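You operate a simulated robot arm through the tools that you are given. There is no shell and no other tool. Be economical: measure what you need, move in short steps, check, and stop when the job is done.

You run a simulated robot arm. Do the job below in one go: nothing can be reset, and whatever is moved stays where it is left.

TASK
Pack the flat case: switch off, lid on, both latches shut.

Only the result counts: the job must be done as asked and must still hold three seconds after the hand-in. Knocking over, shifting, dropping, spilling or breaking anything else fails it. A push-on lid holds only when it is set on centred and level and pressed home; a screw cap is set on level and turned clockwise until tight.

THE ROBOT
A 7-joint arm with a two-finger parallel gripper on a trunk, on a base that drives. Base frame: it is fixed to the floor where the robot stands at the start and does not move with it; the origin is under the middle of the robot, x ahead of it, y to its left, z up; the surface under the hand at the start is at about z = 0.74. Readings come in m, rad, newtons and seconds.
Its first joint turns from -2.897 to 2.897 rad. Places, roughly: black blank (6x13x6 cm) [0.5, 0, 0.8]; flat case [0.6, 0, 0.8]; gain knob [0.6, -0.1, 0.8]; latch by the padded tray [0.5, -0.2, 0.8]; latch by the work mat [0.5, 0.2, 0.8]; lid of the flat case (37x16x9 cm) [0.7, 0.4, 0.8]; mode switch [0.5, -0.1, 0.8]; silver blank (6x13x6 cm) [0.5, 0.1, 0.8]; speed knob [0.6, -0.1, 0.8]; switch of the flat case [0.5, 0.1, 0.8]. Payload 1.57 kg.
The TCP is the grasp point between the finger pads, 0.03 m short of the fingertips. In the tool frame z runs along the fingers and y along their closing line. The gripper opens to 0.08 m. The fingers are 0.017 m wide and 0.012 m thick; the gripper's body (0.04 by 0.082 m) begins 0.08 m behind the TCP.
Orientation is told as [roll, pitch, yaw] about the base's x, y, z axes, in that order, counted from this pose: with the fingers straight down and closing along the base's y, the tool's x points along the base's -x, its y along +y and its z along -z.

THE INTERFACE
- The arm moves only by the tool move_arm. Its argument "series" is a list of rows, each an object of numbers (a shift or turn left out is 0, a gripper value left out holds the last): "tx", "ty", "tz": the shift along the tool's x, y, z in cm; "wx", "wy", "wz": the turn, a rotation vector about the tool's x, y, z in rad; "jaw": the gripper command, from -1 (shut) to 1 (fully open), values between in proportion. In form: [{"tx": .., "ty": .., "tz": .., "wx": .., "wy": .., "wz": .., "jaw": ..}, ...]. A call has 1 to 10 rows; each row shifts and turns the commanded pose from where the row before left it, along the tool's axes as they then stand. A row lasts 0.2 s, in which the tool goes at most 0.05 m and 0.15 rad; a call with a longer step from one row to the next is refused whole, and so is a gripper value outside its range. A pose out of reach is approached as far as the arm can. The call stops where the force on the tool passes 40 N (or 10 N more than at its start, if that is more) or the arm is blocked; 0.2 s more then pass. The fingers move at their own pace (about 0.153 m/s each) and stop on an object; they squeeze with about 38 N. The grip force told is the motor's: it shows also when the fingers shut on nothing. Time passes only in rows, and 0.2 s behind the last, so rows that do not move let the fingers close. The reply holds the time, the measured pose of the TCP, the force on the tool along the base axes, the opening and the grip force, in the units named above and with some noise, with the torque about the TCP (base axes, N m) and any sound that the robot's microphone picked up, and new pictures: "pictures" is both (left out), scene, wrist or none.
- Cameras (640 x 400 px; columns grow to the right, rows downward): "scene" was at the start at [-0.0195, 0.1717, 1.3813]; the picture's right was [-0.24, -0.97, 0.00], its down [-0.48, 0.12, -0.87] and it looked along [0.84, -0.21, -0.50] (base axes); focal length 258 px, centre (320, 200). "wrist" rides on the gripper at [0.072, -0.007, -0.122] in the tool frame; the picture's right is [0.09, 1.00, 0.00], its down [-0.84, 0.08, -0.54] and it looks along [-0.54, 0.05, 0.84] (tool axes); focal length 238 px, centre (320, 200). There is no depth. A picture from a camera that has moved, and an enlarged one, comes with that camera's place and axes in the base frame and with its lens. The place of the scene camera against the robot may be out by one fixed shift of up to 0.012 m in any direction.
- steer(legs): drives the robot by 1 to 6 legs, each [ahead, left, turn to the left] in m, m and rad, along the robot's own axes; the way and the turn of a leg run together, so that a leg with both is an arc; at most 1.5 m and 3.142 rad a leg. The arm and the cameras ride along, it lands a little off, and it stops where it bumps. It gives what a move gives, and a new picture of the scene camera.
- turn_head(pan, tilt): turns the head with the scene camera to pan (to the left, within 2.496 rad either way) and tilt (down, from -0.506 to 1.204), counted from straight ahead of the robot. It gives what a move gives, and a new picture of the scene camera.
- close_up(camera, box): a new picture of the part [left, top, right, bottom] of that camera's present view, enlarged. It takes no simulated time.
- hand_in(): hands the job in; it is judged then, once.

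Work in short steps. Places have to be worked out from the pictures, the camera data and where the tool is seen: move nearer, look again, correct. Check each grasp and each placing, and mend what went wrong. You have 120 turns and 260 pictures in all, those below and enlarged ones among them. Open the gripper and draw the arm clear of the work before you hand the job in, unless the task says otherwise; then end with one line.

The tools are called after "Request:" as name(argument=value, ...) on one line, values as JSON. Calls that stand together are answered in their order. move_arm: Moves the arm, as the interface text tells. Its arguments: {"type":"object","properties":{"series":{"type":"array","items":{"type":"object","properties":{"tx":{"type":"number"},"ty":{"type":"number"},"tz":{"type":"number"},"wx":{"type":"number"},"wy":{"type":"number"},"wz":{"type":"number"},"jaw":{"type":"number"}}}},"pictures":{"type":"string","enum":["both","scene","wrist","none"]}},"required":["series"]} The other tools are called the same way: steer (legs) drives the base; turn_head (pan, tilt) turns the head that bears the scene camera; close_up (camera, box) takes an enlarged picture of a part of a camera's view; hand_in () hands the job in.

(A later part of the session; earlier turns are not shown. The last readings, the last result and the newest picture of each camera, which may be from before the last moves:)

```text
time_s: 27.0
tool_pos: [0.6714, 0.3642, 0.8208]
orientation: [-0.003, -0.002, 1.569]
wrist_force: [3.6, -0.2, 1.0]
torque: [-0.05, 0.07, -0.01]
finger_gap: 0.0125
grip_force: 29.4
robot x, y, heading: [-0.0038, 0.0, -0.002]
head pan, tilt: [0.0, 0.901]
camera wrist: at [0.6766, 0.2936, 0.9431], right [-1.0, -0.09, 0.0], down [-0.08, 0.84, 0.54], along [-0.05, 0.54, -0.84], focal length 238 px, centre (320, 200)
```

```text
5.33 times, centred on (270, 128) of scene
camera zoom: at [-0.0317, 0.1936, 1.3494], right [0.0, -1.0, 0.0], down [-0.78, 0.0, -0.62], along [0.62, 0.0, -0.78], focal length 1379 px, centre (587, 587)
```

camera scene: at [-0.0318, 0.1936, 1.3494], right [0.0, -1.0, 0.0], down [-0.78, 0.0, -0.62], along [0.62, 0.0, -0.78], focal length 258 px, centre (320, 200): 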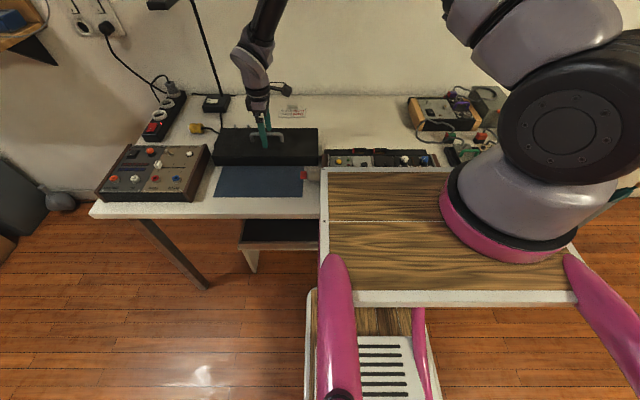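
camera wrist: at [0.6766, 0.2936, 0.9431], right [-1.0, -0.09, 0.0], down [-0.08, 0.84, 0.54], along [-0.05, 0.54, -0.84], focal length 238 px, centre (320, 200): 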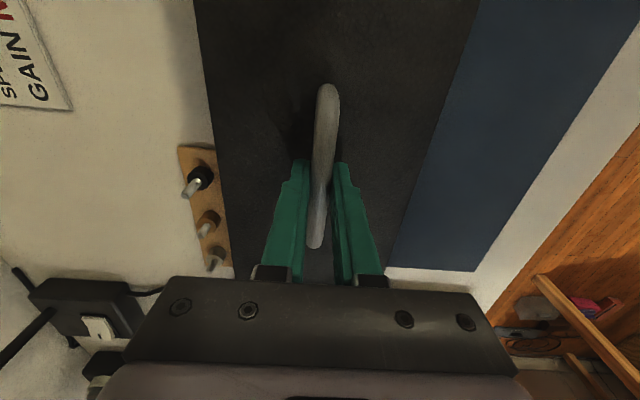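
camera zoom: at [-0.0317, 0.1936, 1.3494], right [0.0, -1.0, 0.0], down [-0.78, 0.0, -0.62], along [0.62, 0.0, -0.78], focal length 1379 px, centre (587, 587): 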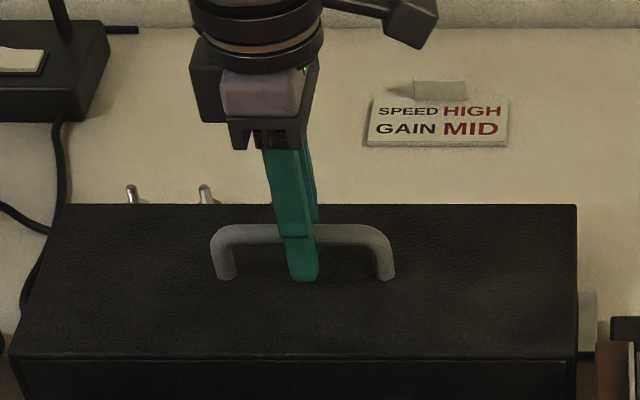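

Bar gripped (gap 12.5 mm). Lift slowly to check hold.

Request:
move_arm(series=[{"tz": -1}, {"tz": -2}, {"tz": -3}, {"tz": -4}, {"tz": -4}, {}], pictures="both")

Request:
close_up(camera="scene", box=[200, 60, 360, 185])

```text
time_s: 28.4
tool_pos: [0.6717, 0.3635, 0.9623]
orientation: [-0.003, -0.001, 1.568]
wrist_force: [0.8, -1.5, -3.4]
torque: [-0.02, 0.0, -0.01]
finger_gap: 0.0127
grip_force: 29.7
robot x, y, heading: [-0.0003, -0.0014, -0.003]
head pan, tilt: [0.0, 0.901]
camera scene: at [-0.0316, 0.1937, 1.3494], right [0.0, -1.0, 0.0], down [-0.78, 0.0, -0.62], along [0.62, 0.0, -0.78], focal length 258 px, centre (320, 200)
camera wrist: at [0.6767, 0.292, 1.0832], right [-1.0, -0.09, 0.0], down [-0.08, 0.84, 0.54], along [-0.05, 0.54, -0.84], focal length 238 px, centre (320, 200)
```

scene: 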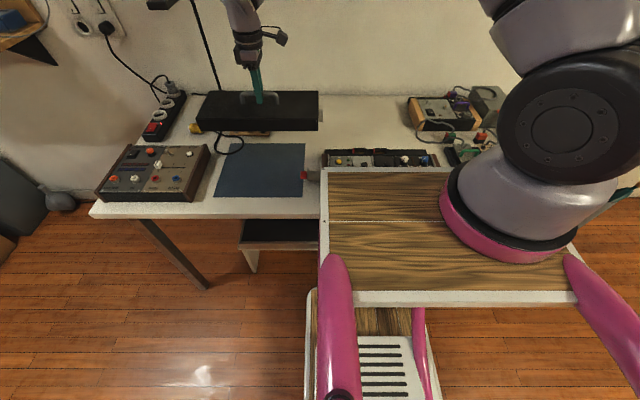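
wrist: 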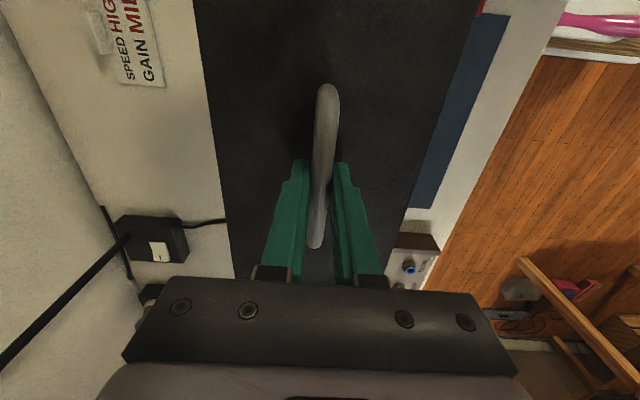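

```text
3.20 times, centred on (280, 122) of scene
camera zoom: at [-0.0316, 0.1937, 1.3494], right [0.0, -1.0, 0.0], down [-0.78, 0.0, -0.62], along [0.62, 0.0, -0.78], focal length 827 px, centre (448, 448)
```

zoom: 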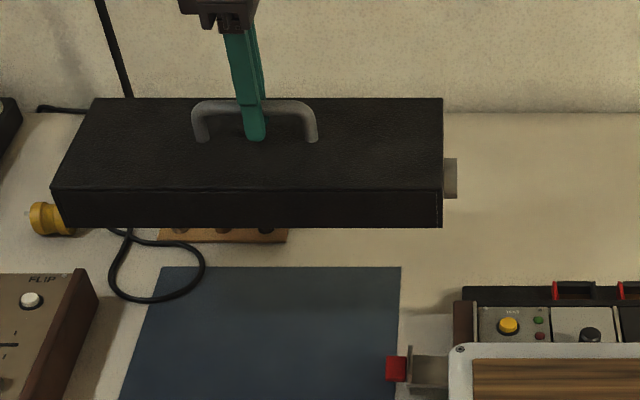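

Lid hangs level and secure. I carry it over the case to TCP (0.528, 0.001) at this height.

Request:
move_arm(series=[{"tx": 4.03, "ty": 1.6}, {"tx": 4.03, "ty": 1.6}, {"tx": 4.03, "ty": 1.6}, {"tx": 4.03, "ty": 1.6}, {"tx": 4.03, "ty": 1.6}, {"tx": 4.03, "ty": 1.6}, {"tx": 4.03, "ty": 1.6}, {"tx": 4.03, "ty": 1.6}, {"tx": 4.03, "ty": 1.6}, {}], pictures="both")

Request:
close_up(camera="scene", box=[270, 80, 470, 205])

```text
time_s: 30.6
tool_pos: [0.5262, 0.0001, 0.9609]
orientation: [-0.002, -0.003, 1.571]
wrist_force: [0.7, -0.1, -4.2]
torque: [0.0, -0.04, -0.01]
finger_gap: 0.0126
grip_force: 29.8
robot x, y, heading: [0.0002, 0.002, 0.004]
head pan, tilt: [0.0, 0.901]
camera scene: at [-0.0317, 0.1936, 1.3494], right [0.0, -1.0, 0.0], down [-0.78, 0.0, -0.62], along [0.62, 0.0, -0.78], focal length 258 px, centre (320, 200)
camera wrist: at [0.531, -0.0704, 1.0826], right [-1.0, -0.09, 0.0], down [-0.08, 0.84, 0.54], along [-0.05, 0.54, -0.84], focal length 238 px, centre (320, 200)
```

scene: 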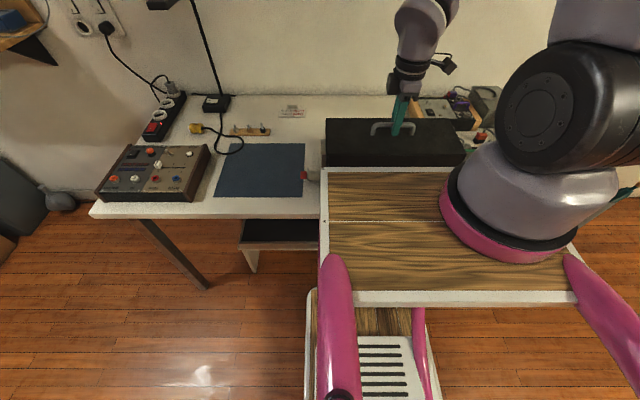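
wrist: 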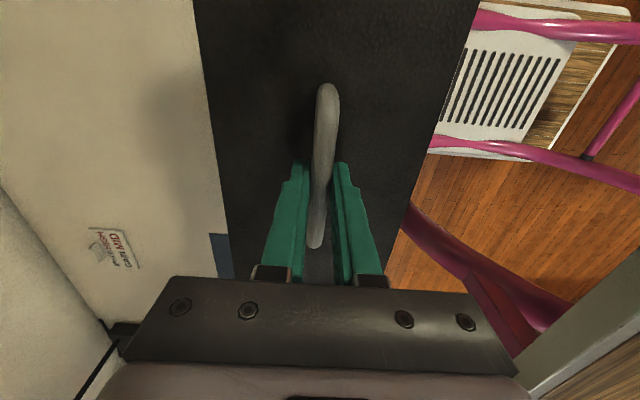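

```text
3.20 times, centred on (370, 142) of scene
camera zoom: at [-0.0317, 0.1936, 1.3494], right [0.0, -1.0, 0.0], down [-0.78, 0.0, -0.62], along [0.62, 0.0, -0.78], focal length 827 px, centre (160, 384)
```

zoom: 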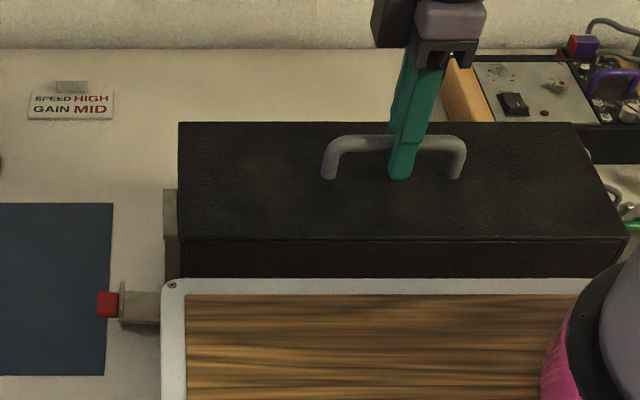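

I lower to just above the rim (lid bottom at about 0.805) and look.

Request:
move_arm(series=[{"tz": 3, "ty": -0.1, "tx": -0.1}, {"tz": 2.5}, {"tz": 2}, {}], pictures="both")

Request:
close_up(camera="scene", box=[290, 110, 410, 185])

```text
time_s: 31.6
tool_pos: [0.5301, 0.002, 0.8846]
orientation: [-0.004, -0.001, 1.569]
wrist_force: [0.3, 0.2, -5.0]
torque: [0.01, -0.01, -0.01]
finger_gap: 0.0127
grip_force: 29.0
robot x, y, heading: [-0.0003, -0.0011, -0.004]
head pan, tilt: [0.0, 0.901]
camera scene: at [-0.0318, 0.1935, 1.3494], right [0.0, -1.0, 0.0], down [-0.78, 0.0, -0.62], along [0.62, 0.0, -0.78], focal length 258 px, centre (320, 200)
camera wrist: at [0.5336, -0.0695, 1.007], right [-1.0, -0.09, 0.0], down [-0.08, 0.84, 0.54], along [-0.05, 0.54, -0.84], focal length 238 px, centre (320, 200)
```

scene: 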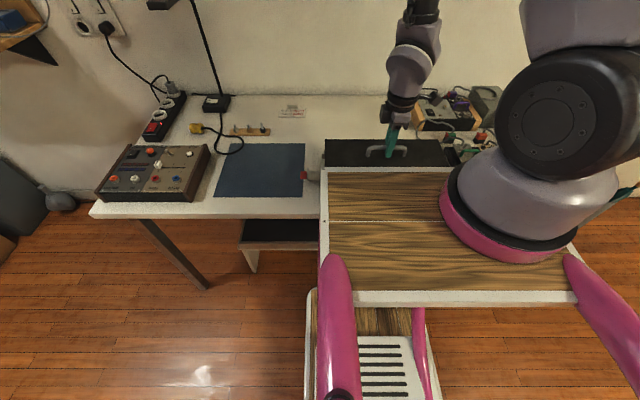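
wrist: 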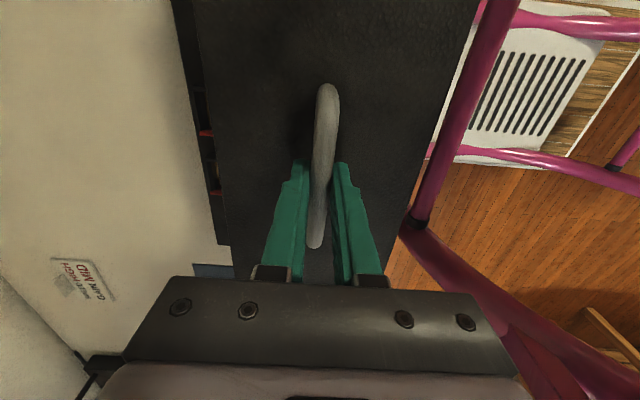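

```text
5.33 times, centred on (350, 148) of scene
camera zoom: at [-0.0318, 0.1935, 1.3494], right [0.0, -1.0, 0.0], down [-0.78, 0.0, -0.62], along [0.62, 0.0, -0.78], focal length 1379 px, centre (160, 480)
```

zoom: 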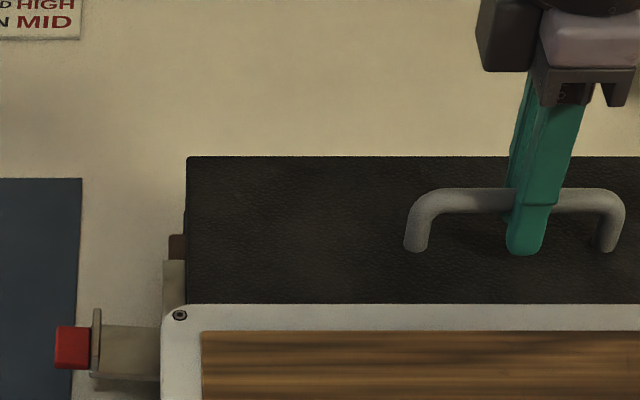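

Looks lined up. I lower in small steps to feel for the rim.

Request:
move_arm(series=[{"tz": 0.5}, {"tz": 0.4}, {"tz": 0.3}, {"tz": 0.3}, {}], pictures="none")

```text
time_s: 32.8
tool_pos: [0.5284, 0.0019, 0.8707]
orientation: [-0.003, -0.002, 1.568]
wrist_force: [1.1, -1.2, 19.6]
torque: [0.0, 0.02, 0.0]
finger_gap: 0.0129
grip_force: 29.5
robot x, y, heading: [0.0019, 0.003, 0.001]
head pan, tilt: [0.0, 0.901]
```

Even contact at lid bottom ≈0.79 with no torque. A look before pressing.

Request:
close_up(camera="scene", box=[300, 120, 380, 180])

Request:
close_up(camera="wrist", box=[160, 0, 480, 280])

```text
6.67 times, centred on (340, 150) of scene
camera zoom: at [-0.0322, 0.1935, 1.3494], right [0.0, -1.0, 0.0], down [-0.78, 0.0, -0.62], along [0.62, 0.0, -0.78], focal length 1723 px, centre (187, 533)
```

zoom: 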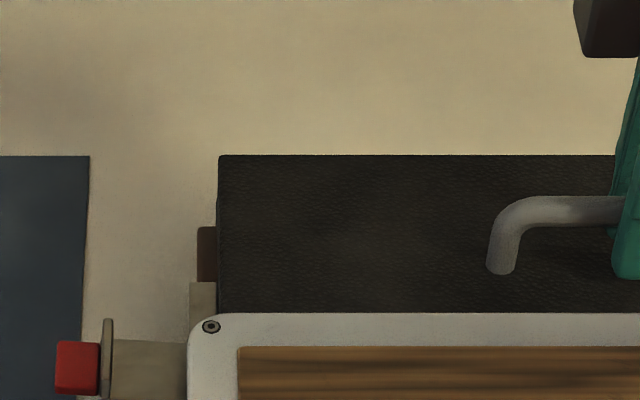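

```text
1.43 times, centred on (320, 140) of wrist
camera zoom: at [0.5326, -0.0692, 0.9926], right [-1.0, -0.09, 0.0], down [-0.08, 0.84, 0.54], along [-0.05, 0.54, -0.84], focal length 340 px, centre (320, 286)
```

zoom: 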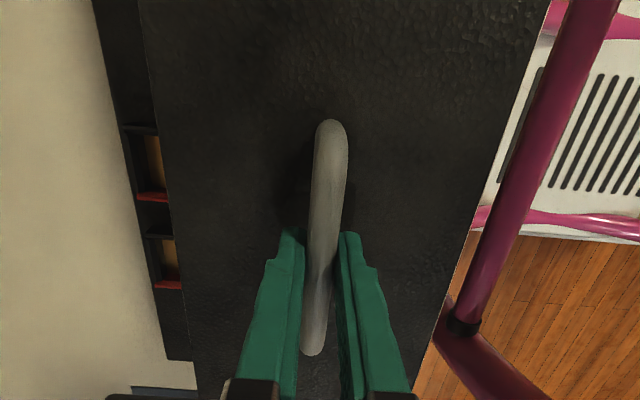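

Request:
move_arm(series=[{"tz": 0.3}, {"tz": 0.3}, {"tz": 0.3}, {}], pictures="none")

```text
time_s: 33.4
tool_pos: [0.5275, 0.0021, 0.8687]
orientation: [-0.006, -0.001, 1.569]
wrist_force: [-4.2, 0.0, 19.9]
torque: [0.28, 0.24, -0.11]
finger_gap: 0.0127
grip_force: 29.7
robot x, y, heading: [0.0017, 0.0017, -0.002]
head pan, tilt: [0.0, 0.901]
stopped in row 2: the force on the tool passed its limit at 56 N (the readings are from after the stop); the commanded pose is now the measured one
```

56 N reached at z 0.869 with no click; I need to see whether it's seated. I release and look from the near left side.

Request:
move_arm(series=[{"jaw": 0.2}, {}, {"tz": -3}, {"tz": -4}, {"tz": -4}, {"tz": -4}, {}], pictures="wrist")

Request:
close_up(camera="wrist", box=[160, 0, 480, 280])

```text
time_s: 35.0
tool_pos: [0.5294, 0.0035, 1.0174]
orientation: [-0.003, -0.002, 1.572]
wrist_force: [-0.1, -0.2, 0.1]
torque: [-0.01, 0.02, -0.01]
finger_gap: 0.0479
grip_force: 0.1
robot x, y, heading: [-0.0009, 0.0021, -0.001]
head pan, tilt: [0.0, 0.901]
camera wrist: at [0.5328, -0.0673, 1.1391], right [-1.0, -0.09, 0.0], down [-0.08, 0.84, 0.54], along [-0.05, 0.54, -0.84], focal length 238 px, centre (320, 200)
```

wrist: 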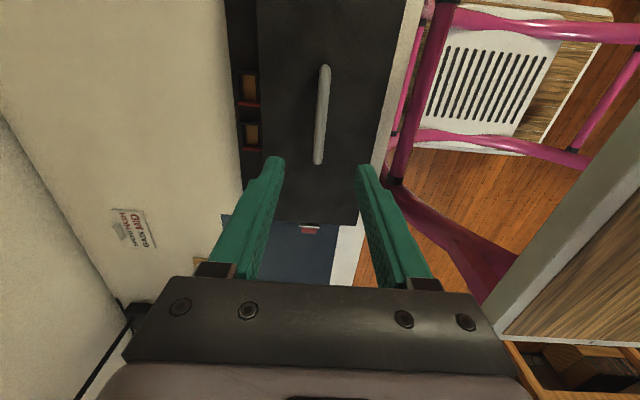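

```text
1.43 times, centred on (320, 140) of wrist
camera zoom: at [0.5328, -0.0673, 1.1391], right [-1.0, -0.09, 0.0], down [-0.08, 0.84, 0.54], along [-0.05, 0.54, -0.84], focal length 340 px, centre (320, 286)
```

zoom: 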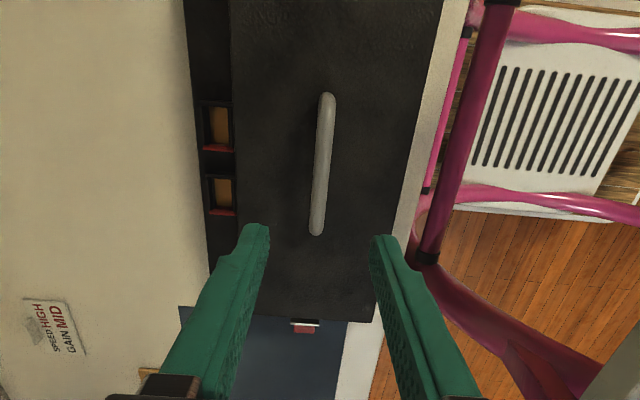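

I move to the right end of the case and tip the camera for an oblique view of the seam.

Request:
move_arm(series=[{"tx": 4.2, "jaw": -1}, {"tx": 4.2}, {"tx": 4.2}, {"tx": 4.2}, {"tx": 4.2}, {"tx": 4.2, "wy": -0.14}, {"tx": 3, "wy": -0.14}, {"wy": -0.14, "tz": 2}, {"wy": -0.14, "tz": 2}, {}], pictures="wrist")

Request:
close_up(camera="wrist", box=[200, 40, 440, 190])

```text
time_s: 37.2
tool_pos: [0.533, -0.2658, 0.9762]
orientation: [-0.005, -0.562, 1.573]
wrist_force: [0.4, 0.1, -0.5]
torque: [0.01, -0.01, 0.0]
finger_gap: 0.0001
grip_force: 21.9
out of reach, approached as far as the arm can: row 2
robot x, y, heading: [-0.0027, 0.0016, 0.004]
head pan, tilt: [0.0, 0.901]
camera wrist: at [0.5373, -0.3899, 1.0402], right [-1.0, -0.08, -0.05], down [-0.08, 0.42, 0.9], along [-0.05, 0.9, -0.42], focal length 238 px, centre (320, 200)
```

wrist: 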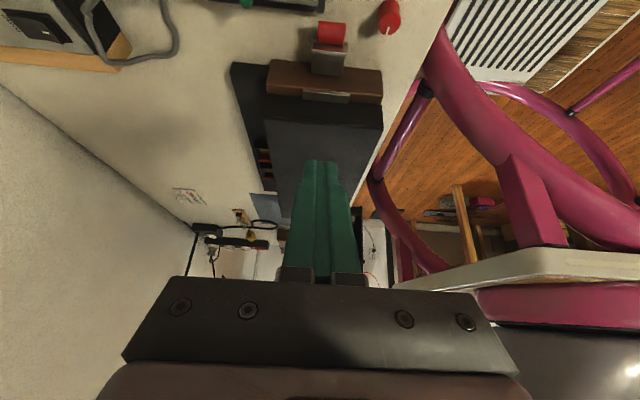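

```text
2.67 times, centred on (320, 115) of wrist
camera zoom: at [0.5373, -0.3899, 1.0402], right [-1.0, -0.08, -0.05], down [-0.08, 0.42, 0.9], along [-0.05, 0.9, -0.42], focal length 636 px, centre (320, 427)
```

zoom: 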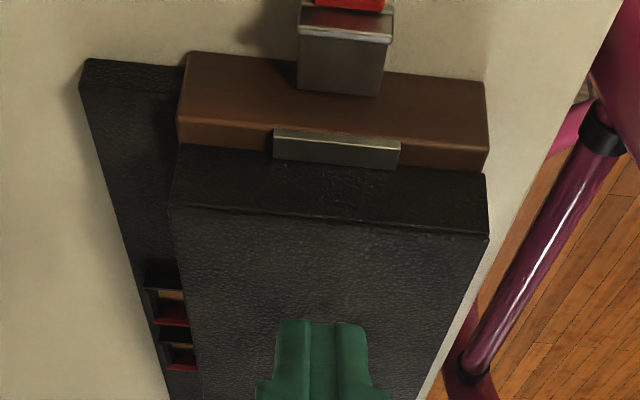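

Request:
close_up(camera="wrist", box=[260, 55, 390, 135])

```text
4.92 times, centred on (325, 95) of wrist
camera zoom: at [0.5373, -0.3899, 1.0402], right [-1.0, -0.08, -0.05], down [-0.08, 0.42, 0.9], along [-0.05, 0.9, -0.42], focal length 1173 px, centre (295, 717)
```

zoom: 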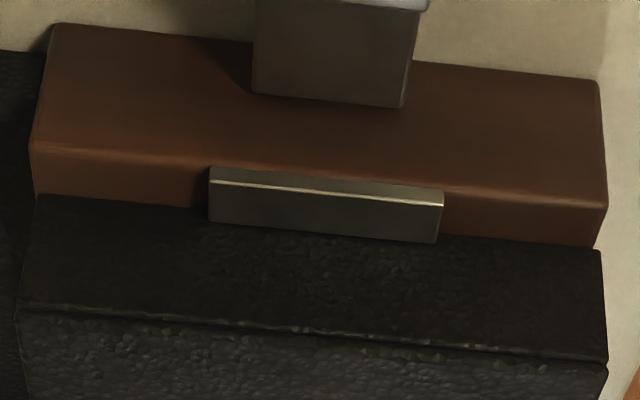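

The lid sits flush along x; in y it may be ~3 mm off. I'll get the symmetric top-down view again (yaw 0) to compare both ends.

Request:
move_arm(series=[{"wy": 0.14, "tz": -2}, {"wy": 0.14, "tz": -2}, {"wy": 0.14, "tz": -2}, {"wy": 0.14}, {"wz": 0.143}, {"wz": 0.143}, {"wz": 0.143}, {"wz": 0.143}, {"wz": 0.143}, {"wz": 0.143}], pictures="none")

Request:
move_arm(series=[{"wz": 0.143}, {"wz": 0.143}, {"wz": 0.143}, {"wz": 0.143}, {"wz": 0.143}, {}], pictures="none")

```text
time_s: 39.4
tool_pos: [0.5346, -0.2908, 1.03]
orientation: [-0.003, -0.003, 0.711]
wrist_force: [1.2, -0.4, 0.1]
torque: [0.02, -0.02, -0.01]
finger_gap: 0.0
grip_force: 21.3
robot x, y, heading: [0.0016, 0.0009, -0.005]
head pan, tilt: [0.0, 0.901]
```

```text
time_s: 40.8
tool_pos: [0.533, -0.2896, 1.0297]
orientation: [0.001, -0.003, -0.006]
wrist_force: [-0.2, 0.7, -0.7]
torque: [-0.02, 0.01, -0.02]
finger_gap: 0.0
grip_force: 21.0
robot x, y, heading: [-0.0005, -0.0002, -0.0]
head pan, tilt: [0.0, 0.901]
```

Now to TCP (0.70, 0, 1.06) with pitch 0.57.

Request:
move_arm(series=[{"tx": -2.4, "ty": 4.2, "tz": -0.4}, {"tx": -2.4, "ty": 4.2, "tz": -0.4}, {"tx": -2.4, "ty": 4.2, "tz": -0.4}, {"tx": -2.4, "ty": 4.2, "tz": -0.4}, {"tx": -2.4, "ty": 4.2, "tz": -0.4}, {"tx": -2.4, "ty": 4.0, "tz": -0.4, "wy": 0.143}, {"tx": -2.0, "ty": 4.0, "wy": 0.143}, {"wy": 0.143}, {"wy": 0.146}, {}], pictures="none")

Request:
close_up(camera="wrist", box=[160, 0, 480, 200])

Request:
close_up(camera="wrist", box=[190, 20, 290, 150])

Request:
close_up(camera="wrist", box=[370, 30, 470, 160])

```text
time_s: 43.0
tool_pos: [0.6995, -0.0012, 1.0513]
orientation: [0.001, 0.572, -0.001]
wrist_force: [-0.2, -0.4, -0.3]
torque: [0.0, -0.01, 0.01]
finger_gap: 0.0
grip_force: 21.9
robot x, y, heading: [0.0006, 0.0014, 0.002]
head pan, tilt: [0.0, 0.901]
```

```text
2.00 times, centred on (320, 100) of wrist
camera zoom: at [0.7022, -0.0073, 1.1929], right [-0.08, 1.0, 0.05], down [1.0, 0.08, 0.0], along [0.0, 0.05, -1.0], focal length 477 px, centre (320, 400)
```

zoom: 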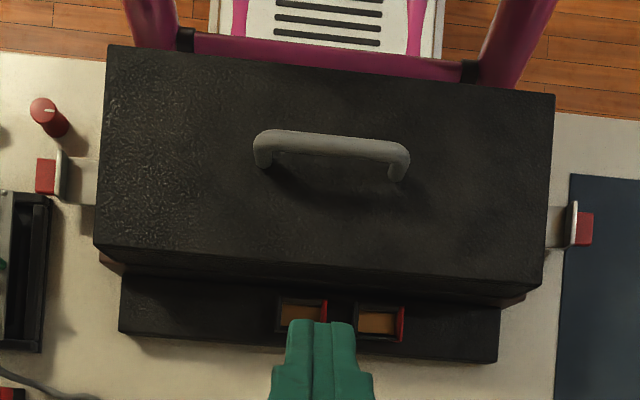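

```text
3.08 times, centred on (240, 85) of wrist
camera zoom: at [0.7022, -0.0073, 1.1929], right [-0.08, 1.0, 0.05], down [1.0, 0.08, 0.0], along [0.0, 0.05, -1.0], focal length 733 px, centre (566, 554)
```

zoom: 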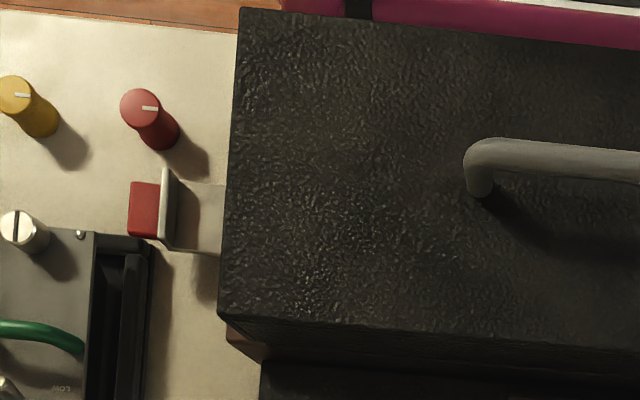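

```text
3.08 times, centred on (420, 95) of wrist
camera zoom: at [0.7022, -0.0073, 1.1929], right [-0.08, 1.0, 0.05], down [1.0, 0.08, 0.0], along [0.0, 0.05, -1.0], focal length 733 px, centre (12, 523)
```

zoom: 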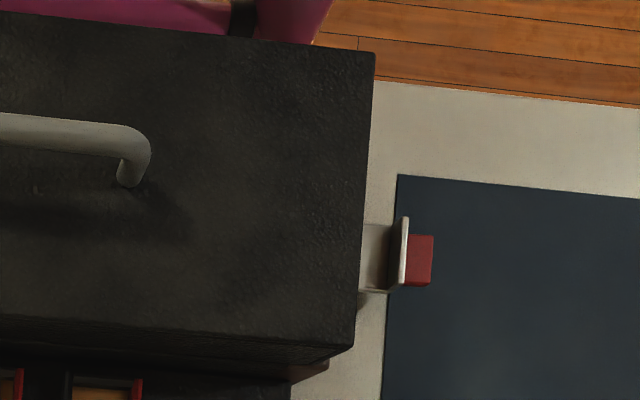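

Lid and case centres agree within ~2 mm in both axes and it looks level. I'll regrasp the handle (yaw 90 again) to test whether it is home and press more.

Request:
move_arm(series=[{"wy": -0.143}, {"wy": -0.143}, {"wy": -0.143}, {"wy": -0.143, "jaw": 0}, {"wz": -0.143}, {"wz": -0.143}, {"wz": -0.143}, {"wz": -0.143}, {"wz": -0.143}, {"wz": -0.143}], pictures="none")

Request:
move_arm(series=[{"wz": -0.143}, {"wz": -0.143}, {"wz": -0.143}, {"wz": -0.143}, {"wz": -0.143}, {"ty": 4.3}, {"ty": 4.3}, {"ty": 4.3}, {"ty": 4.2}, {}], pictures="wrist")

```text
time_s: 45.2
tool_pos: [0.6982, -0.001, 1.052]
orientation: [-0.001, -0.003, 0.857]
wrist_force: [0.2, -0.3, -0.1]
torque: [-0.01, 0.03, 0.01]
finger_gap: 0.04
grip_force: 0.0
robot x, y, heading: [-0.0003, 0.0016, 0.001]
head pan, tilt: [0.0, 0.901]
```

```text
time_s: 47.4
tool_pos: [0.527, -0.0009, 1.0495]
orientation: [-0.001, -0.003, 1.569]
wrist_force: [-0.6, -0.9, 0.5]
torque: [0.01, 0.0, 0.02]
finger_gap: 0.0402
grip_force: 0.1
robot x, y, heading: [-0.0037, -0.002, -0.002]
head pan, tilt: [0.0, 0.901]
camera wrist: at [0.5322, -0.0718, 1.171], right [-1.0, -0.09, 0.0], down [-0.08, 0.84, 0.54], along [-0.05, 0.54, -0.84], focal length 238 px, centre (320, 200)
```

wrist: 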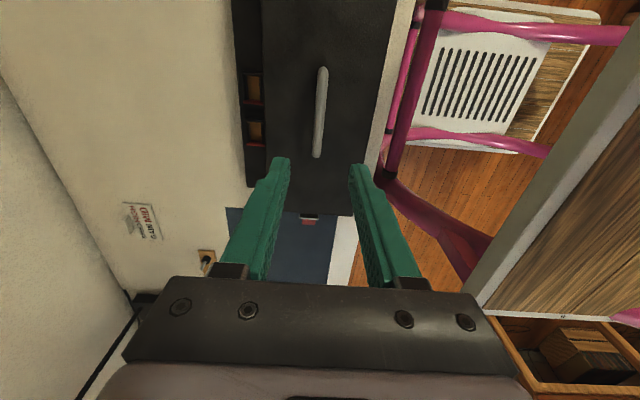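

Request:
move_arm(series=[{"tz": 4.5, "tx": -0.3}, {"tz": 4.5}, {"tz": 4}, {"tz": 3}, {"tz": 1.7}, {"jaw": -1}, {}, {}], pictures="none")

Request:
move_arm(series=[{"tz": -0.3}, {"tz": -0.2}, {}], pictures="none")

```text
time_s: 49.2
tool_pos: [0.5253, 0.003, 0.8731]
orientation: [-0.002, -0.004, 1.57]
wrist_force: [5.0, -1.2, 0.4]
torque: [0.33, -0.22, 0.02]
finger_gap: 0.0129
grip_force: 29.3
robot x, y, heading: [-0.0029, -0.0007, 0.001]
head pan, tilt: [0.0, 0.901]
```

```text
time_s: 50.0
tool_pos: [0.5253, 0.003, 0.8795]
orientation: [0.0, -0.001, 1.569]
wrist_force: [-0.6, -0.4, -3.3]
torque: [0.0, -0.02, 0.01]
finger_gap: 0.0126
grip_force: 30.6
robot x, y, heading: [0.0016, 0.0031, -0.004]
head pan, tilt: [0.0, 0.901]
```

It lifts freely, so it was not snapped on. I re-centre slightly and lower in small steps to sense contact height.

Request:
move_arm(series=[{"ty": -0.25, "tx": 0.1}, {"tz": 0.3}, {"tz": 0.2}, {}], pictures="none")

Request:
move_arm(series=[{"tz": 0.1}, {}], pictures="none")

Request:
move_arm(series=[{"tz": 0.1}, {}], pictures="none")

Request:
move_arm(series=[{"tz": 0.1}, {}], pictures="none")

```text
time_s: 51.0
tool_pos: [0.5304, 0.0025, 0.875]
orientation: [0.001, -0.001, 1.571]
wrist_force: [0.3, 0.6, -4.3]
torque: [0.01, 0.04, 0.01]
finger_gap: 0.0129
grip_force: 29.7
robot x, y, heading: [-0.0049, -0.0026, 0.005]
head pan, tilt: [0.0, 0.901]
```

```text
time_s: 51.6
tool_pos: [0.5295, 0.0022, 0.874]
orientation: [-0.002, -0.002, 1.571]
wrist_force: [0.6, -0.1, -4.8]
torque: [0.0, 0.02, -0.01]
finger_gap: 0.0129
grip_force: 29.5
robot x, y, heading: [0.0017, -0.0007, 0.003]
head pan, tilt: [0.0, 0.901]
```

```text
time_s: 52.2
tool_pos: [0.5291, 0.0022, 0.8729]
orientation: [0.0, -0.002, 1.569]
wrist_force: [2.3, 0.2, 7.2]
torque: [-0.23, 0.0, -0.01]
finger_gap: 0.0126
grip_force: 29.9
robot x, y, heading: [0.0005, -0.0027, -0.003]
head pan, tilt: [0.0, 0.901]
```

```text
time_s: 52.8
tool_pos: [0.5305, 0.0016, 0.873]
orientation: [0.0, -0.002, 1.569]
wrist_force: [5.7, 1.7, 20.5]
torque: [0.05, -0.01, 0.0]
finger_gap: 0.0127
grip_force: 29.7
robot x, y, heading: [-0.0023, -0.0019, 0.002]
head pan, tilt: [0.0, 0.901]
```

Request:
move_arm(series=[{"tz": 0.1}, {"tz": 0.1}, {"tz": 0.1}, {}], pictures="none")

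```text
time_s: 53.8
tool_pos: [0.5295, 0.0015, 0.8687]
orientation: [-0.002, -0.003, 1.57]
wrist_force: [7.7, -0.1, 19.4]
torque: [0.04, -0.03, 0.0]
finger_gap: 0.0127
grip_force: 29.8
robot x, y, heading: [0.0012, 0.0022, -0.001]
head pan, tilt: [0.0, 0.901]
```

It sank 4 mm with force unchanged, and the side force says the lid wants to sit slightly more +x. I relieve 1 mm and press on.

Request:
move_arm(series=[{"ty": -0.1}, {"tz": 0.15}, {"tz": 0.15}, {}], pictures="none")

Request:
move_arm(series=[{"tz": 0.15}, {"tz": 0.15}, {}], pictures="none")

```text
time_s: 54.6
tool_pos: [0.5292, 0.0005, 0.8671]
orientation: [0.003, -0.001, 1.57]
wrist_force: [-2.6, -0.8, 18.4]
torque: [0.16, 0.06, 0.16]
finger_gap: 0.0129
grip_force: 29.7
robot x, y, heading: [0.0022, 0.0013, 0.003]
head pan, tilt: [0.0, 0.901]
stopped in row 4: the force on the tool passed its limit at 43 N (the readings are from after the stop); the commanded pose is now the measured one
```

```text
time_s: 55.0
tool_pos: [0.5296, 0.0008, 0.8667]
orientation: [0.0, -0.001, 1.567]
wrist_force: [-4.1, -0.4, 21.0]
torque: [-0.09, 0.1, 0.19]
finger_gap: 0.0124
grip_force: 29.7
robot x, y, heading: [0.0035, 0.0013, -0.001]
head pan, tilt: [0.0, 0.901]
stopped in row 1: the force on the tool passed its limit at 49 N (the readings are from after the stop); the commanded pose is now the measured one
```

TCP now 6 mm below first contact. A gentle 2–3 mm pull test tells whether it is held.

Request:
move_arm(series=[{"tz": -0.2}, {"tz": -0.15}, {}], pictures="none")

```text
time_s: 55.8
tool_pos: [0.5297, 0.0012, 0.8694]
orientation: [-0.003, -0.003, 1.569]
wrist_force: [0.3, -0.3, -4.0]
torque: [0.04, 0.01, 0.03]
finger_gap: 0.0127
grip_force: 29.4
robot x, y, heading: [0.0031, -0.0003, 0.004]
head pan, tilt: [0.0, 0.901]
```

Request:
move_arm(series=[{"tz": 0.1}, {}], pictures="none")

Request:
move_arm(series=[{"tz": 0.1}, {}], pictures="none")

Request:
move_arm(series=[{"tz": 0.1}, {}], pictures="none")

Request:
move_arm(series=[{"tz": 0.1}, {}], pictures="wrist")

```text
time_s: 56.4
tool_pos: [0.5306, 0.0039, 0.8694]
orientation: [-0.001, -0.002, 1.569]
wrist_force: [-0.2, 0.4, -4.2]
torque: [0.0, 0.01, -0.01]
finger_gap: 0.0126
grip_force: 29.6
robot x, y, heading: [-0.0018, -0.0004, 0.001]
head pan, tilt: [0.0, 0.901]
```

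```text
time_s: 57.0
tool_pos: [0.5295, 0.0009, 0.8672]
orientation: [-0.002, -0.002, 1.569]
wrist_force: [0.3, 0.2, -3.8]
torque: [0.0, -0.01, -0.01]
finger_gap: 0.0125
grip_force: 29.1
robot x, y, heading: [0.0007, -0.0003, -0.005]
head pan, tilt: [0.0, 0.901]
```

```text
time_s: 57.6
tool_pos: [0.5293, 0.0009, 0.8669]
orientation: [-0.001, -0.002, 1.569]
wrist_force: [1.3, 1.1, -2.0]
torque: [-0.26, 0.12, -0.01]
finger_gap: 0.0126
grip_force: 29.5
robot x, y, heading: [0.0007, -0.0012, 0.001]
head pan, tilt: [0.0, 0.901]
```

```text
time_s: 58.2
tool_pos: [0.5304, 0.0006, 0.8667]
orientation: [-0.002, -0.001, 1.568]
wrist_force: [-2.5, -0.2, 16.3]
torque: [0.07, 0.23, 0.19]
finger_gap: 0.0125
grip_force: 29.5
robot x, y, heading: [-0.0029, -0.0034, -0.001]
head pan, tilt: [0.0, 0.901]
stopped in row 2: the force on the tool passed its limit at 42 N (the readings are from after the stop); the commanded pose is now the measured one
camera wrist: at [0.5344, -0.0696, 0.9889], right [-1.0, -0.09, 0.0], down [-0.08, 0.84, 0.54], along [-0.05, 0.54, -0.84], focal length 238 px, centre (320, 200)
```

wrist: 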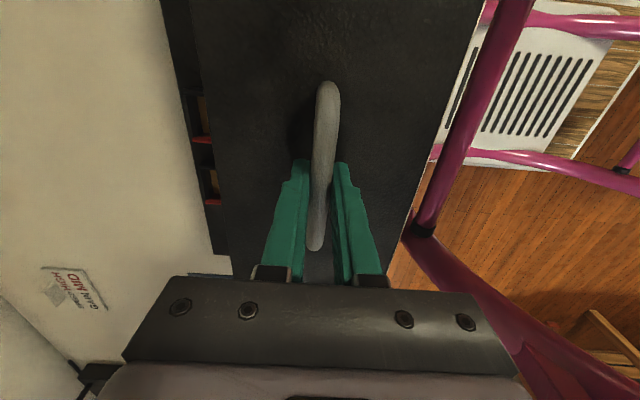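

The lid now rests hard and level at a consistent height (earlier "sinking" was likely the bar slipping in the fingers). I release, rise, and go look at the left latch.

Request:
move_arm(series=[{"jaw": 0.2}, {}, {"tz": -3}, {"tz": -4}, {"tz": -4, "tx": -2}, {"tx": -4.5}, {"tx": -4.5}, {"tx": -4.5}, {"tx": -4.5}, {"tx": -4.5}], pictures="none")

Request:
move_arm(series=[{"tx": -2.5}, {"jaw": -1}, {"tz": 3}, {"tz": 3}, {}], pictures="both")

Request:
close_up(camera="wrist", box=[220, 0, 420, 150])

Request:
close_up(camera="scene", box=[290, 120, 370, 195])

```text
time_s: 60.4
tool_pos: [0.5298, 0.2455, 0.9793]
orientation: [-0.001, -0.002, 1.569]
wrist_force: [0.5, 0.1, -0.5]
torque: [0.03, 0.02, 0.0]
finger_gap: 0.0481
grip_force: 0.1
robot x, y, heading: [0.0021, 0.0011, 0.005]
head pan, tilt: [0.0, 0.901]
```

```text
time_s: 61.6
tool_pos: [0.5309, 0.2698, 0.9185]
orientation: [-0.001, -0.001, 1.569]
wrist_force: [-0.6, -0.6, 0.0]
torque: [-0.01, 0.01, 0.01]
finger_gap: 0.0
grip_force: 21.2
robot x, y, heading: [-0.0003, -0.0022, 0.002]
head pan, tilt: [0.0, 0.901]
camera scene: at [-0.0319, 0.1935, 1.3494], right [0.0, -1.0, 0.0], down [-0.78, 0.0, -0.62], along [0.62, 0.0, -0.78], focal length 258 px, centre (320, 200)
camera wrist: at [0.5349, 0.1999, 1.0402], right [-1.0, -0.09, 0.0], down [-0.08, 0.84, 0.54], along [-0.05, 0.54, -0.84], focal length 238 px, centre (320, 200)
```

scene: 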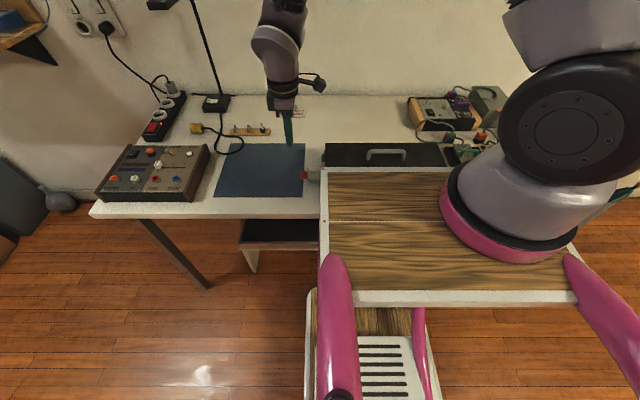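
wrist: 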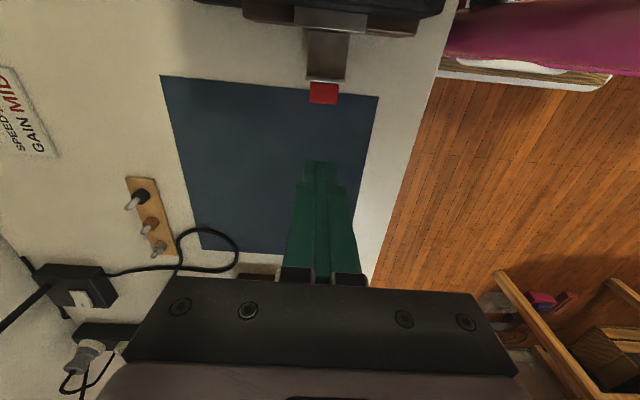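

```text
2.67 times, centred on (320, 75) of wrist
camera zoom: at [0.5349, 0.1999, 1.0402], right [-1.0, -0.09, 0.0], down [-0.08, 0.84, 0.54], along [-0.05, 0.54, -0.84], focal length 636 px, centre (320, 533)
```

zoom: 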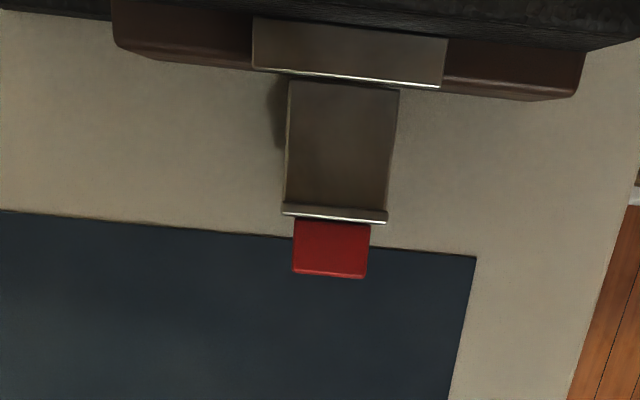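

```text
5.33 times, centred on (330, 158) of scene
camera zoom: at [-0.0319, 0.1935, 1.3494], right [0.0, -1.0, 0.0], down [-0.78, 0.0, -0.62], along [0.62, 0.0, -0.78], focal length 1379 px, centre (267, 427)
```

zoom: 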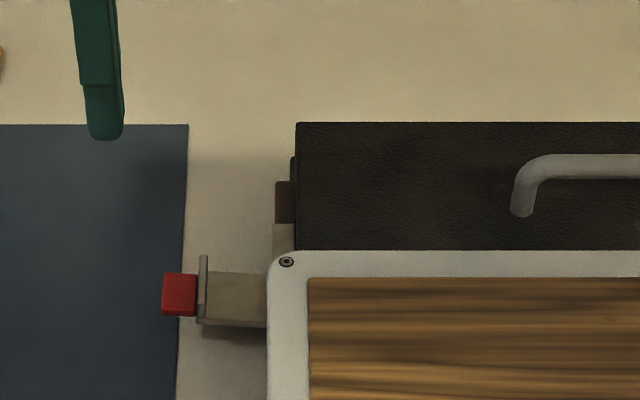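

Left latch: tab centre ≈(0.526, 0.2425, 0.765), hinge near y≈0.18. I'll pinch the tab across x with vertical fingers (it can pivot between the pads) and swing it up an arc. First hover over it.

Request:
move_arm(series=[{"tx": 2.5, "ty": 0.4, "jaw": 0.4}, {"tz": 4}, {"tz": 4.0}, {}], pictures="wrist")

Request:
close_up(camera="wrist", box=[220, 60, 420, 210])

Request:
close_up(camera="scene", box=[270, 110, 370, 195])

```text
time_s: 62.6
tool_pos: [0.5279, 0.2478, 0.8364]
orientation: [-0.004, -0.002, 1.568]
wrist_force: [0.7, 0.5, 0.0]
torque: [0.02, 0.0, 0.0]
finger_gap: 0.0557
grip_force: 0.1
robot x, y, heading: [-0.0007, 0.0011, -0.003]
head pan, tilt: [0.0, 0.901]
camera wrist: at [0.5318, 0.1757, 0.9579], right [-1.0, -0.09, 0.0], down [-0.08, 0.84, 0.54], along [-0.05, 0.54, -0.84], focal length 238 px, centre (320, 200)
```

wrist: 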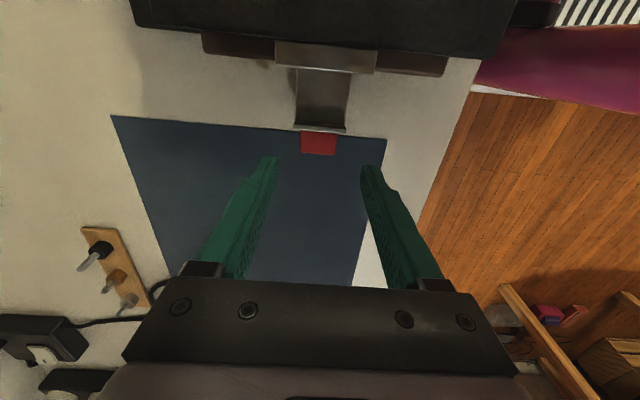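

```text
2.67 times, centred on (320, 135) of wrist
camera zoom: at [0.5318, 0.1757, 0.9579], right [-1.0, -0.09, 0.0], down [-0.08, 0.84, 0.54], along [-0.05, 0.54, -0.84], focal length 636 px, centre (320, 373)
```

zoom: 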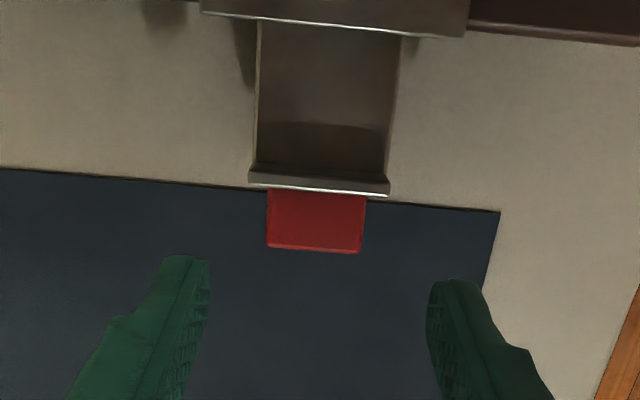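

```text
4.71 times, centred on (320, 152) of scene
camera zoom: at [-0.0319, 0.1935, 1.3494], right [0.0, -1.0, 0.0], down [-0.78, 0.0, -0.62], along [0.62, 0.0, -0.78], focal length 1216 px, centre (320, 424)
```

zoom: 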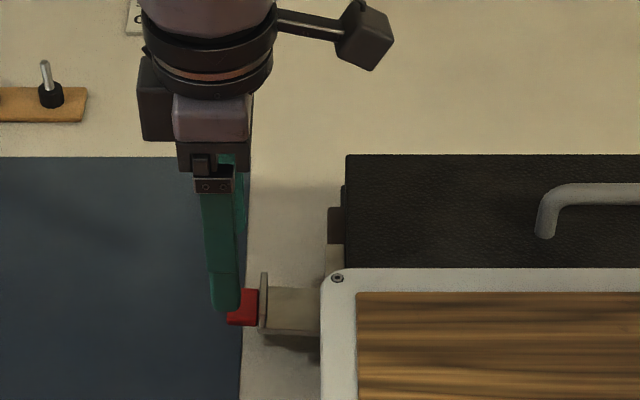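

Tab refined to (0.527, 0.243, 0.772). Lower to TCP z≈0.791 and close on it.

Request:
move_arm(series=[{"tx": 0.3, "tz": 2.5}, {"tz": 1.5}, {"tz": 0.6}, {}, {"jaw": -1}, {}, {}], pictures="wrist")

Request:
close_up(camera="wrist", box=[220, 60, 420, 210])

Request:
close_up(camera="scene", box=[270, 110, 370, 195])

```text
time_s: 64.2
tool_pos: [0.5285, 0.2432, 0.7919]
orientation: [-0.005, -0.004, 1.567]
wrist_force: [18.8, 0.3, -0.6]
torque: [0.06, -0.54, 0.07]
finger_gap: 0.0296
grip_force: 39.2
robot x, y, heading: [-0.0022, -0.0029, 0.001]
head pan, tilt: [0.0, 0.901]
camera wrist: at [0.5336, 0.1725, 0.913], right [-1.0, -0.09, -0.01], down [-0.08, 0.84, 0.54], along [-0.04, 0.54, -0.84], focal length 238 px, centre (320, 200)
```

wrist: 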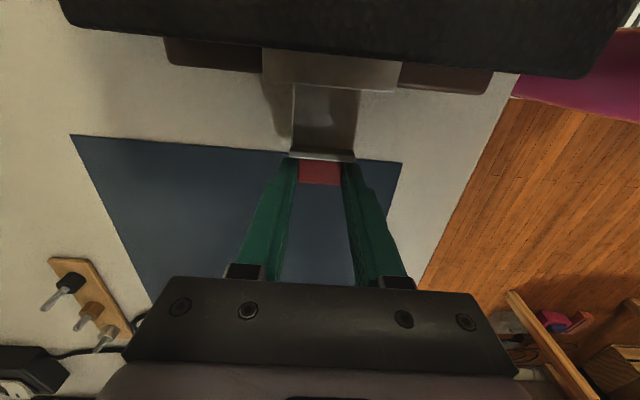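

```text
2.67 times, centred on (320, 135) of wrist
camera zoom: at [0.5336, 0.1725, 0.913], right [-1.0, -0.09, -0.01], down [-0.08, 0.84, 0.54], along [-0.04, 0.54, -0.84], focal length 636 px, centre (320, 373)
```

zoom: 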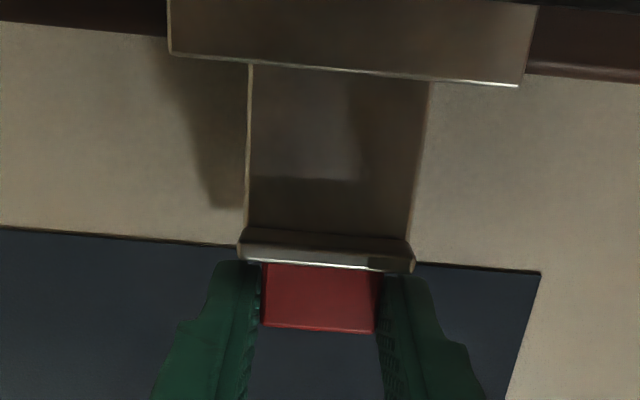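

```text
4.71 times, centred on (320, 152) of scene
camera zoom: at [-0.0311, 0.1936, 1.3494], right [0.0, -1.0, 0.0], down [-0.78, 0.0, -0.62], along [0.62, 0.0, -0.78], focal length 1216 px, centre (320, 424)
```

zoom: 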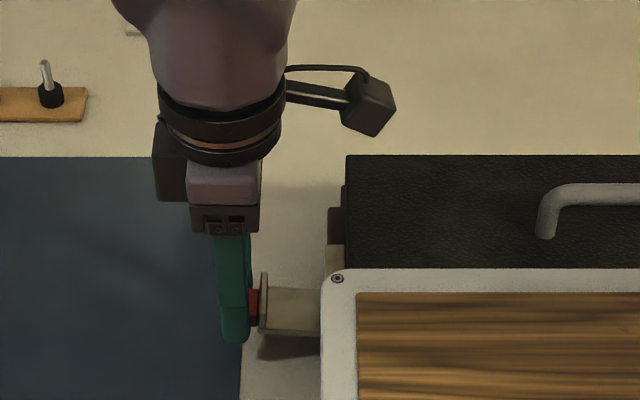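

Tab gripped (gap 29.6 mm). I relieve the side load by 1.5 mm and swing the first part of the arc.

Request:
move_arm(series=[{"ty": -0.15}, {"tx": 0.22, "tz": -1.68}, {"tx": 0.65, "tz": -1.57}, {}], pictures="both")

Request:
close_up(camera="scene", box=[270, 110, 370, 195])

```text
time_s: 65.2
tool_pos: [0.5283, 0.2346, 0.8237]
orientation: [-0.002, -0.001, 1.568]
wrist_force: [15.6, -0.1, -18.5]
torque: [0.76, -0.38, -0.04]
finger_gap: 0.0294
grip_force: 39.2
robot x, y, heading: [-0.0019, 0.0009, -0.002]
head pan, tilt: [0.0, 0.901]
camera scene: at [-0.0311, 0.1937, 1.3494], right [0.0, -1.0, 0.0], down [-0.78, 0.0, -0.62], along [0.62, 0.0, -0.78], focal length 258 px, centre (320, 200)
camera wrist: at [0.5341, 0.1644, 0.9456], right [-1.0, -0.09, 0.0], down [-0.08, 0.84, 0.54], along [-0.05, 0.54, -0.84], focal length 238 px, centre (320, 200)
```

scene: 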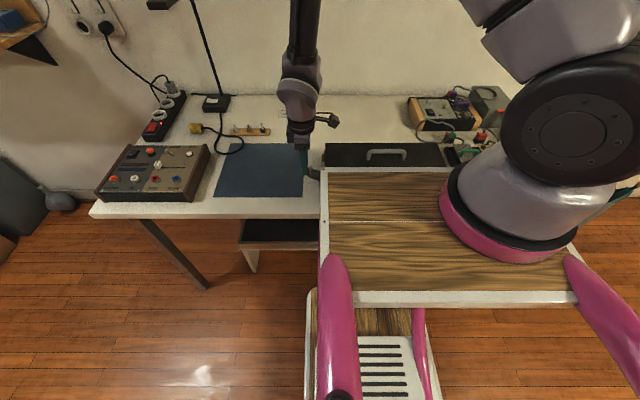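
wrist: 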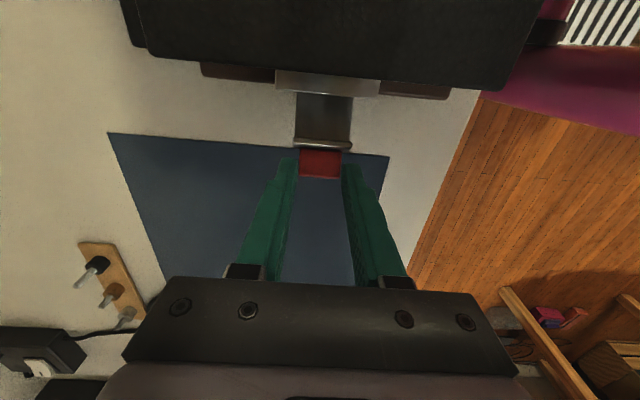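

```text
4.71 times, centred on (320, 152) of scene
camera zoom: at [-0.0311, 0.1937, 1.3494], right [0.0, -1.0, 0.0], down [-0.78, 0.0, -0.62], along [0.62, 0.0, -0.78], focal length 1216 px, centre (320, 424)
```

zoom: 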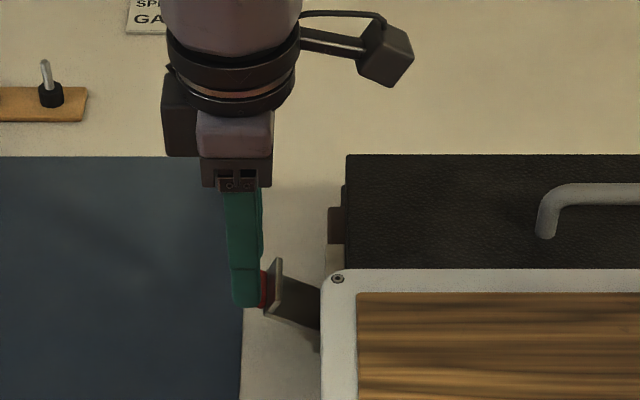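

The latch is swinging up with the tab. Continue along the arc.

Request:
move_arm(series=[{"tx": 1.03, "tz": -1.35, "ty": -0.1}, {"tx": 1.35, "tz": -1.03}, {}], pictures="wrist")

Request:
close_up(camera="scene", box=[270, 110, 370, 195])

```text
time_s: 66.0
tool_pos: [0.5297, 0.2111, 0.8485]
orientation: [-0.002, -0.002, 1.57]
wrist_force: [-0.1, -0.1, -0.2]
torque: [0.02, 0.03, 0.01]
finger_gap: 0.0001
grip_force: 21.3
robot x, y, heading: [-0.0022, -0.0008, 0.004]
head pan, tilt: [0.0, 0.901]
camera wrist: at [0.5339, 0.1404, 0.9697], right [-1.0, -0.09, 0.0], down [-0.08, 0.84, 0.54], along [-0.05, 0.54, -0.84], focal length 238 px, centre (320, 200)
```

wrist: 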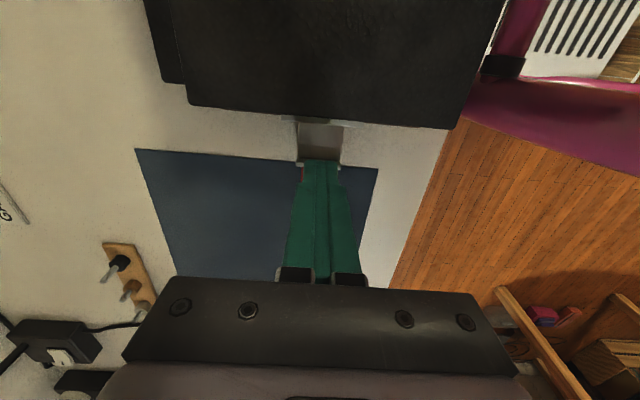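

```text
4.71 times, centred on (320, 152) of scene
camera zoom: at [-0.032, 0.1936, 1.3494], right [0.0, -1.0, 0.0], down [-0.78, 0.0, -0.62], along [0.62, 0.0, -0.78], focal length 1216 px, centre (320, 424)
```

zoom: 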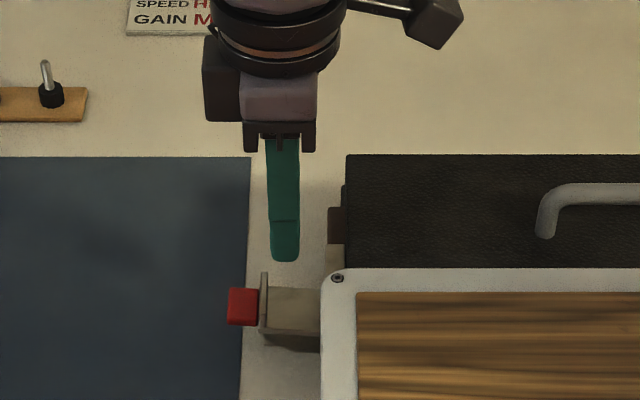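

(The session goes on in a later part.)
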